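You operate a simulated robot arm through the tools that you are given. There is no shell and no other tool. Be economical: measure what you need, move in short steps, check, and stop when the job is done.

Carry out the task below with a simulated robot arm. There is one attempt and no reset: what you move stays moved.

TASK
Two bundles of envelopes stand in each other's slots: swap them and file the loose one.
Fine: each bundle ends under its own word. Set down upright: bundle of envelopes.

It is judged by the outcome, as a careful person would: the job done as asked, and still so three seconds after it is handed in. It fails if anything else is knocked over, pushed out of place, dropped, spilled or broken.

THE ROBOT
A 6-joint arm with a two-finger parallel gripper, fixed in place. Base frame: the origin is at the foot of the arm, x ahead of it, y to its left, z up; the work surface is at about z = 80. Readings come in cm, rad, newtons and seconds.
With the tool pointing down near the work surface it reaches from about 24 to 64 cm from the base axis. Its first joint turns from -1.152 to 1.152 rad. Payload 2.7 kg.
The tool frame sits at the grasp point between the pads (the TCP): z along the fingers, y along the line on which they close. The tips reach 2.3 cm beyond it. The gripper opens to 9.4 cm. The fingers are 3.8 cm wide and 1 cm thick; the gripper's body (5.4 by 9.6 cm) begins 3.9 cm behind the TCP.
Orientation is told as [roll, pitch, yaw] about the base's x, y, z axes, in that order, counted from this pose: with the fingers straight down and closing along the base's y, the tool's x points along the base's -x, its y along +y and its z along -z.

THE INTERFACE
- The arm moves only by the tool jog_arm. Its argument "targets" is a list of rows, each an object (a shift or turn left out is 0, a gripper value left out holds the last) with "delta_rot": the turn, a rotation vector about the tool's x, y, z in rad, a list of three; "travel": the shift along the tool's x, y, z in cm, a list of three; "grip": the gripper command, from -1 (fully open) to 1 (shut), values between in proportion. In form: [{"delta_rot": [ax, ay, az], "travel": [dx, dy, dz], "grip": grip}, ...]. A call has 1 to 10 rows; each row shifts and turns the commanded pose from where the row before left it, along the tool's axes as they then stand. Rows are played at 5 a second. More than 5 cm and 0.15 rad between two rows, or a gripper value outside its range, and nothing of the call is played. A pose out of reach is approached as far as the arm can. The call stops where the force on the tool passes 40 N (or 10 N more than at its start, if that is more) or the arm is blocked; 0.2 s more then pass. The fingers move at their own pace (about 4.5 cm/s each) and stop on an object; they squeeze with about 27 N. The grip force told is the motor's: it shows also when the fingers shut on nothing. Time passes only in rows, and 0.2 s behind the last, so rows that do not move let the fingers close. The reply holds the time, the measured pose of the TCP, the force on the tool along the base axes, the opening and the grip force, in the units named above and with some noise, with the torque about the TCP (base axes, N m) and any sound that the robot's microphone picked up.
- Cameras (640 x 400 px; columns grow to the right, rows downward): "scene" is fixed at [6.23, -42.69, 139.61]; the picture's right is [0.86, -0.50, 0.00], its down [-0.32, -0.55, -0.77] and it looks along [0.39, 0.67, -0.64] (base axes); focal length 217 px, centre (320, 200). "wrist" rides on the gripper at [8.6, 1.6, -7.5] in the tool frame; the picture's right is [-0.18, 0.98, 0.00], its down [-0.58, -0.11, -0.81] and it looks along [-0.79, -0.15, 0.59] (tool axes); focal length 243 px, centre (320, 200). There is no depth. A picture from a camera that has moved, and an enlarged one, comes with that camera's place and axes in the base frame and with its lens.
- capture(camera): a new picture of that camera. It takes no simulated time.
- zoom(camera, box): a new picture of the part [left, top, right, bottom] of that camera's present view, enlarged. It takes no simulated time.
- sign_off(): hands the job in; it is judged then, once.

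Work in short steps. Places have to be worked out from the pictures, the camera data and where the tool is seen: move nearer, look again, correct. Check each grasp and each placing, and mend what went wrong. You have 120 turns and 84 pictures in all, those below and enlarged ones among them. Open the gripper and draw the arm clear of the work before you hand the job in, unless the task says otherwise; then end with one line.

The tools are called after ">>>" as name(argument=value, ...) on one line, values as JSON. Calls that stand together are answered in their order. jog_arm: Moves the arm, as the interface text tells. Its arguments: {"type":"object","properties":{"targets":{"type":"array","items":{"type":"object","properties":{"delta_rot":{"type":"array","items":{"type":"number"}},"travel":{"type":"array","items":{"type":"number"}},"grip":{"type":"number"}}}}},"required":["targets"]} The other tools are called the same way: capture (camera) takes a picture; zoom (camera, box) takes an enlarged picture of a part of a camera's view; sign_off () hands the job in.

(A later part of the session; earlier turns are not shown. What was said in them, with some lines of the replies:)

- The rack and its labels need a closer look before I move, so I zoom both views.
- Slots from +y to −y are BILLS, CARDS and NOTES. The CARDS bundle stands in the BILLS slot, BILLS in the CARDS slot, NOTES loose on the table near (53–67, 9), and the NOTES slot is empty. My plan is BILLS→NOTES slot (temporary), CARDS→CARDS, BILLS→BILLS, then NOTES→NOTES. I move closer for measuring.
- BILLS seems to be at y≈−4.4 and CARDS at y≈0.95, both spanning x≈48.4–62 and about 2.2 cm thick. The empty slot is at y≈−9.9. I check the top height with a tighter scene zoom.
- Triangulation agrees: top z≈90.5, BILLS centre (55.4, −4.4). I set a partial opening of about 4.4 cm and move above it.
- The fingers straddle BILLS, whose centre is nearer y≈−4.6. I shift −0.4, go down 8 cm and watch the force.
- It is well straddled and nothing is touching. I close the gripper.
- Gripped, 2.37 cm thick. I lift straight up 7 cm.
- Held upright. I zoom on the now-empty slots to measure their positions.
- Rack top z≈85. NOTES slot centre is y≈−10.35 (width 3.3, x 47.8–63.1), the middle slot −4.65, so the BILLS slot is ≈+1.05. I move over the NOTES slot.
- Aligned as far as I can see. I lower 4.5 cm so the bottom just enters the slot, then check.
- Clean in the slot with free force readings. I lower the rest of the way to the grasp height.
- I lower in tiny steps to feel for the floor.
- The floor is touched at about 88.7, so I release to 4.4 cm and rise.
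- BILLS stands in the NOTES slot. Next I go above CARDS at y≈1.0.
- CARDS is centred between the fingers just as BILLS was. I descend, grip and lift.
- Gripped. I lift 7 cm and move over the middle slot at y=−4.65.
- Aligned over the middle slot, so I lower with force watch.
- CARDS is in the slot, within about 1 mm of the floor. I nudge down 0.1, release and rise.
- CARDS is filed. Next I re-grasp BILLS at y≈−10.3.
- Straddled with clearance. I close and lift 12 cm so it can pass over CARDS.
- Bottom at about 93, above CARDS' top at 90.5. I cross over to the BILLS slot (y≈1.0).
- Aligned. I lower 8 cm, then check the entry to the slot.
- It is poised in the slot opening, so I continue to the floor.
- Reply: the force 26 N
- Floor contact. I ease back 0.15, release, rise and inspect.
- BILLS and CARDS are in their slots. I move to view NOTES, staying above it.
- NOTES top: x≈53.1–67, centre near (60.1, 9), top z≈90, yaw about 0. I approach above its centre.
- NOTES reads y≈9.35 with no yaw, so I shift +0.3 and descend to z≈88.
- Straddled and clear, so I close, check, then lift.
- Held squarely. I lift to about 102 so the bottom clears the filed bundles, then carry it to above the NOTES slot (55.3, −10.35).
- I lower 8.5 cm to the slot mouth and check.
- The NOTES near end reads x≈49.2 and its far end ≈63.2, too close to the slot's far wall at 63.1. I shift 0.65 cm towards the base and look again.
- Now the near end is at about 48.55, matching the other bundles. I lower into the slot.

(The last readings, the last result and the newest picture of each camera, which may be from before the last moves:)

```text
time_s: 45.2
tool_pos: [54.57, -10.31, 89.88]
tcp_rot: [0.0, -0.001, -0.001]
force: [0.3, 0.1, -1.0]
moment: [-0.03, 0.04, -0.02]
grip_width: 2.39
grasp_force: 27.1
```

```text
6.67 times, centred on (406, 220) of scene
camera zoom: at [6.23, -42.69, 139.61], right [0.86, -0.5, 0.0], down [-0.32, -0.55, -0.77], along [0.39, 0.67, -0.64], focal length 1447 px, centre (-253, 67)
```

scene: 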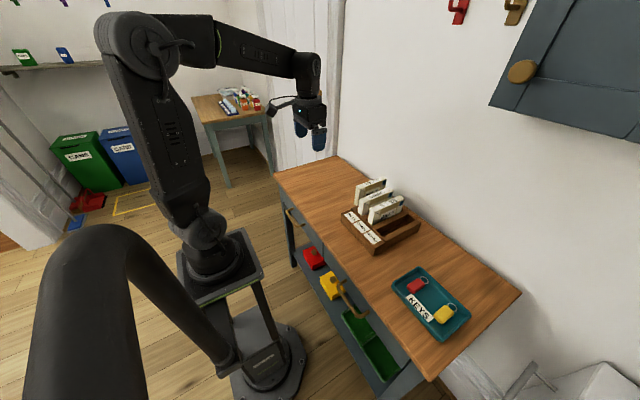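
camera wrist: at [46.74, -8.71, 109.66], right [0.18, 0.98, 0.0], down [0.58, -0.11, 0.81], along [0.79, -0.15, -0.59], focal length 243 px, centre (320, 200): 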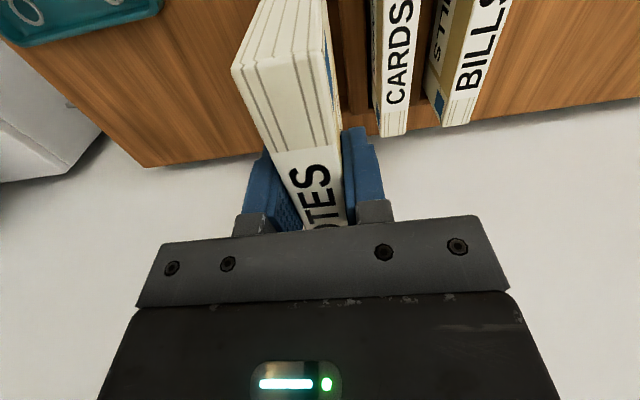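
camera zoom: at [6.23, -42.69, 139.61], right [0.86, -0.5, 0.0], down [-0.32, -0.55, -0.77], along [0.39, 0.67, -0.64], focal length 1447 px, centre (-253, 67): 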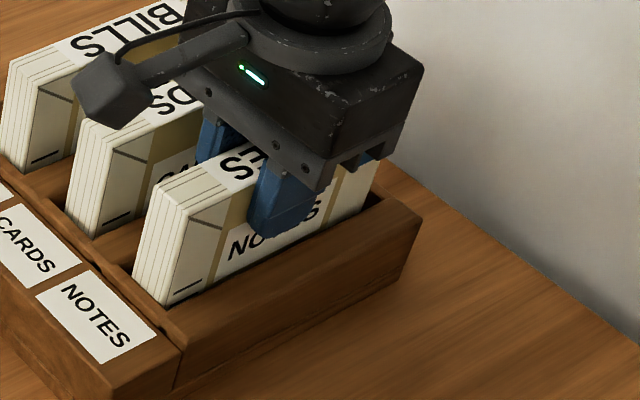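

Going in freely. I lower in small steps to feel the floor.

>>> jog_arm(targets=[{"travel": [0, 0, 0.3]}, {"travel": [0, 0, 0.3]}, {"travel": [0, 0, 0.15]}, {}])

```text
time_s: 46.2
tool_pos: [54.61, -10.34, 89.39]
tcp_rot: [0.0, -0.004, 0.001]
force: [-8.2, 1.4, 20.0]
moment: [0.15, 0.69, -0.03]
grip_width: 2.35
grasp_force: 27.4
```

Floor contact at the expected height (rack floor ≈81). I ease up, release and rise.

>>> jog_arm(targets=[{"travel": [0, 0, -0.15]}, {}, {"grip": 0.06}, {}, {}, {}, {"travel": [0, 0, -2]}, {"travel": [0, 0, -3]}, {"travel": [0, 0, -3]}, {}])

>>> jog_arm(targets=[{"travel": [2, 0, -4]}, {"travel": [3, 0, -3]}, {"travel": [4, 0, -2]}, {"travel": [4, 0, -1]}, {"travel": [3, 0, 0], "grip": -1}, {}, {}])

>>> zoom(camera="scene", box=[326, 160, 456, 260])

>>> capture(camera="wrist")

```text
time_s: 48.4
tool_pos: [54.6, -10.33, 97.27]
tcp_rot: [0.0, 0.0, 0.0]
force: [-0.2, -1.0, 0.2]
moment: [-0.01, 0.04, -0.02]
grip_width: 4.43
grasp_force: 0.0
```

```text
time_s: 50.0
tool_pos: [38.54, -10.3, 107.34]
tcp_rot: [0.002, -0.001, 0.001]
force: [0.3, 0.5, 0.5]
moment: [-0.03, 0.02, -0.02]
grip_width: 9.39
grasp_force: 0.0
```

```text
4.00 times, centred on (391, 210) of scene
camera zoom: at [6.23, -42.69, 139.61], right [0.86, -0.5, 0.0], down [-0.32, -0.55, -0.77], along [0.39, 0.67, -0.64], focal length 868 px, centre (36, 160)
```

zoom: 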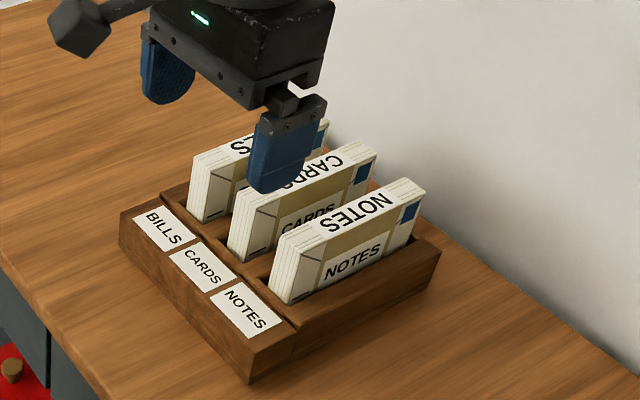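

```text
39 pictures are left
camera wrist: at [29.81, -8.68, 114.74], right [0.18, 0.98, 0.0], down [0.58, -0.11, 0.81], along [0.79, -0.15, -0.59], focal length 243 px, centre (320, 200)
```

wrist: 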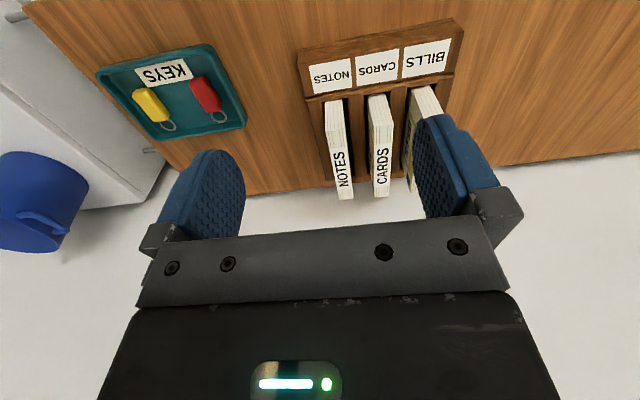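

All three stand upright under their own words. I draw the arm further clear and take a last look.

>>> jog_arm(targets=[{"travel": [1.5, 3.5, -2]}, {"travel": [1.5, 3.5, -2]}, {"travel": [1, 3.5, -2]}, {"travel": [0, 3.5, -1]}, {"travel": [0, 3.5, 0]}, {}, {}])

>>> zoom(camera="scene", box=[326, 160, 456, 260])

>>> capture(camera="scene")

```text
time_s: 51.6
tool_pos: [34.4, 7.18, 114.47]
tcp_rot: [0.0, -0.003, 0.001]
force: [0.3, -0.3, -0.8]
moment: [0.01, 0.04, 0.03]
grip_width: 9.4
grasp_force: 0.1
```

```text
4.00 times, centred on (391, 210) of scene
camera zoom: at [6.23, -42.69, 139.61], right [0.86, -0.5, 0.0], down [-0.32, -0.55, -0.77], along [0.39, 0.67, -0.64], focal length 868 px, centre (36, 160)
```

zoom: 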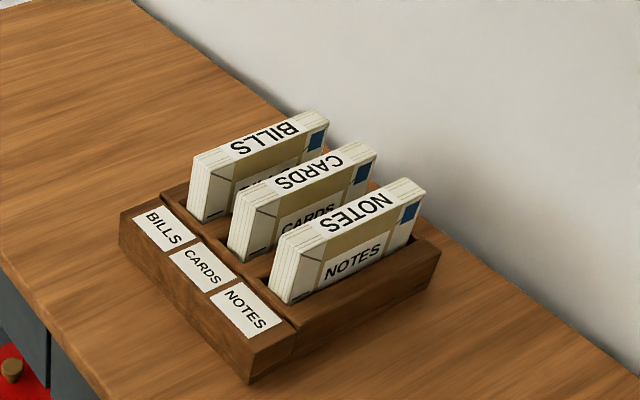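

```text
37 pictures are left
```

scene: 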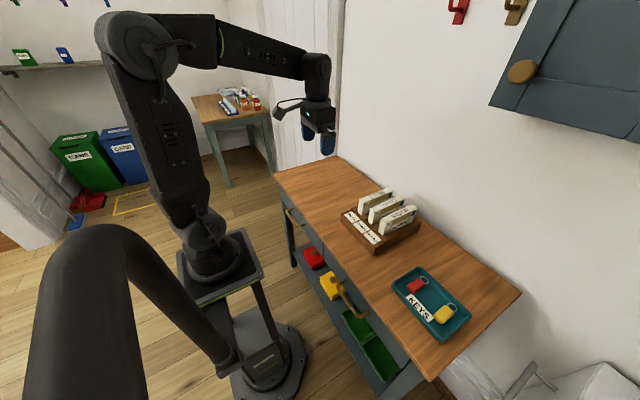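

Every bundle is upright under its own word, the arm is clear and nothing else has moved, so I hand in the job.

>>> sign_off()

```text
The job is handed in.
```

The BILLS and CARDS bundles are swapped and the loose NOTES bundle is filed, so each stands upright under its own word, and nothing else was disturbed.
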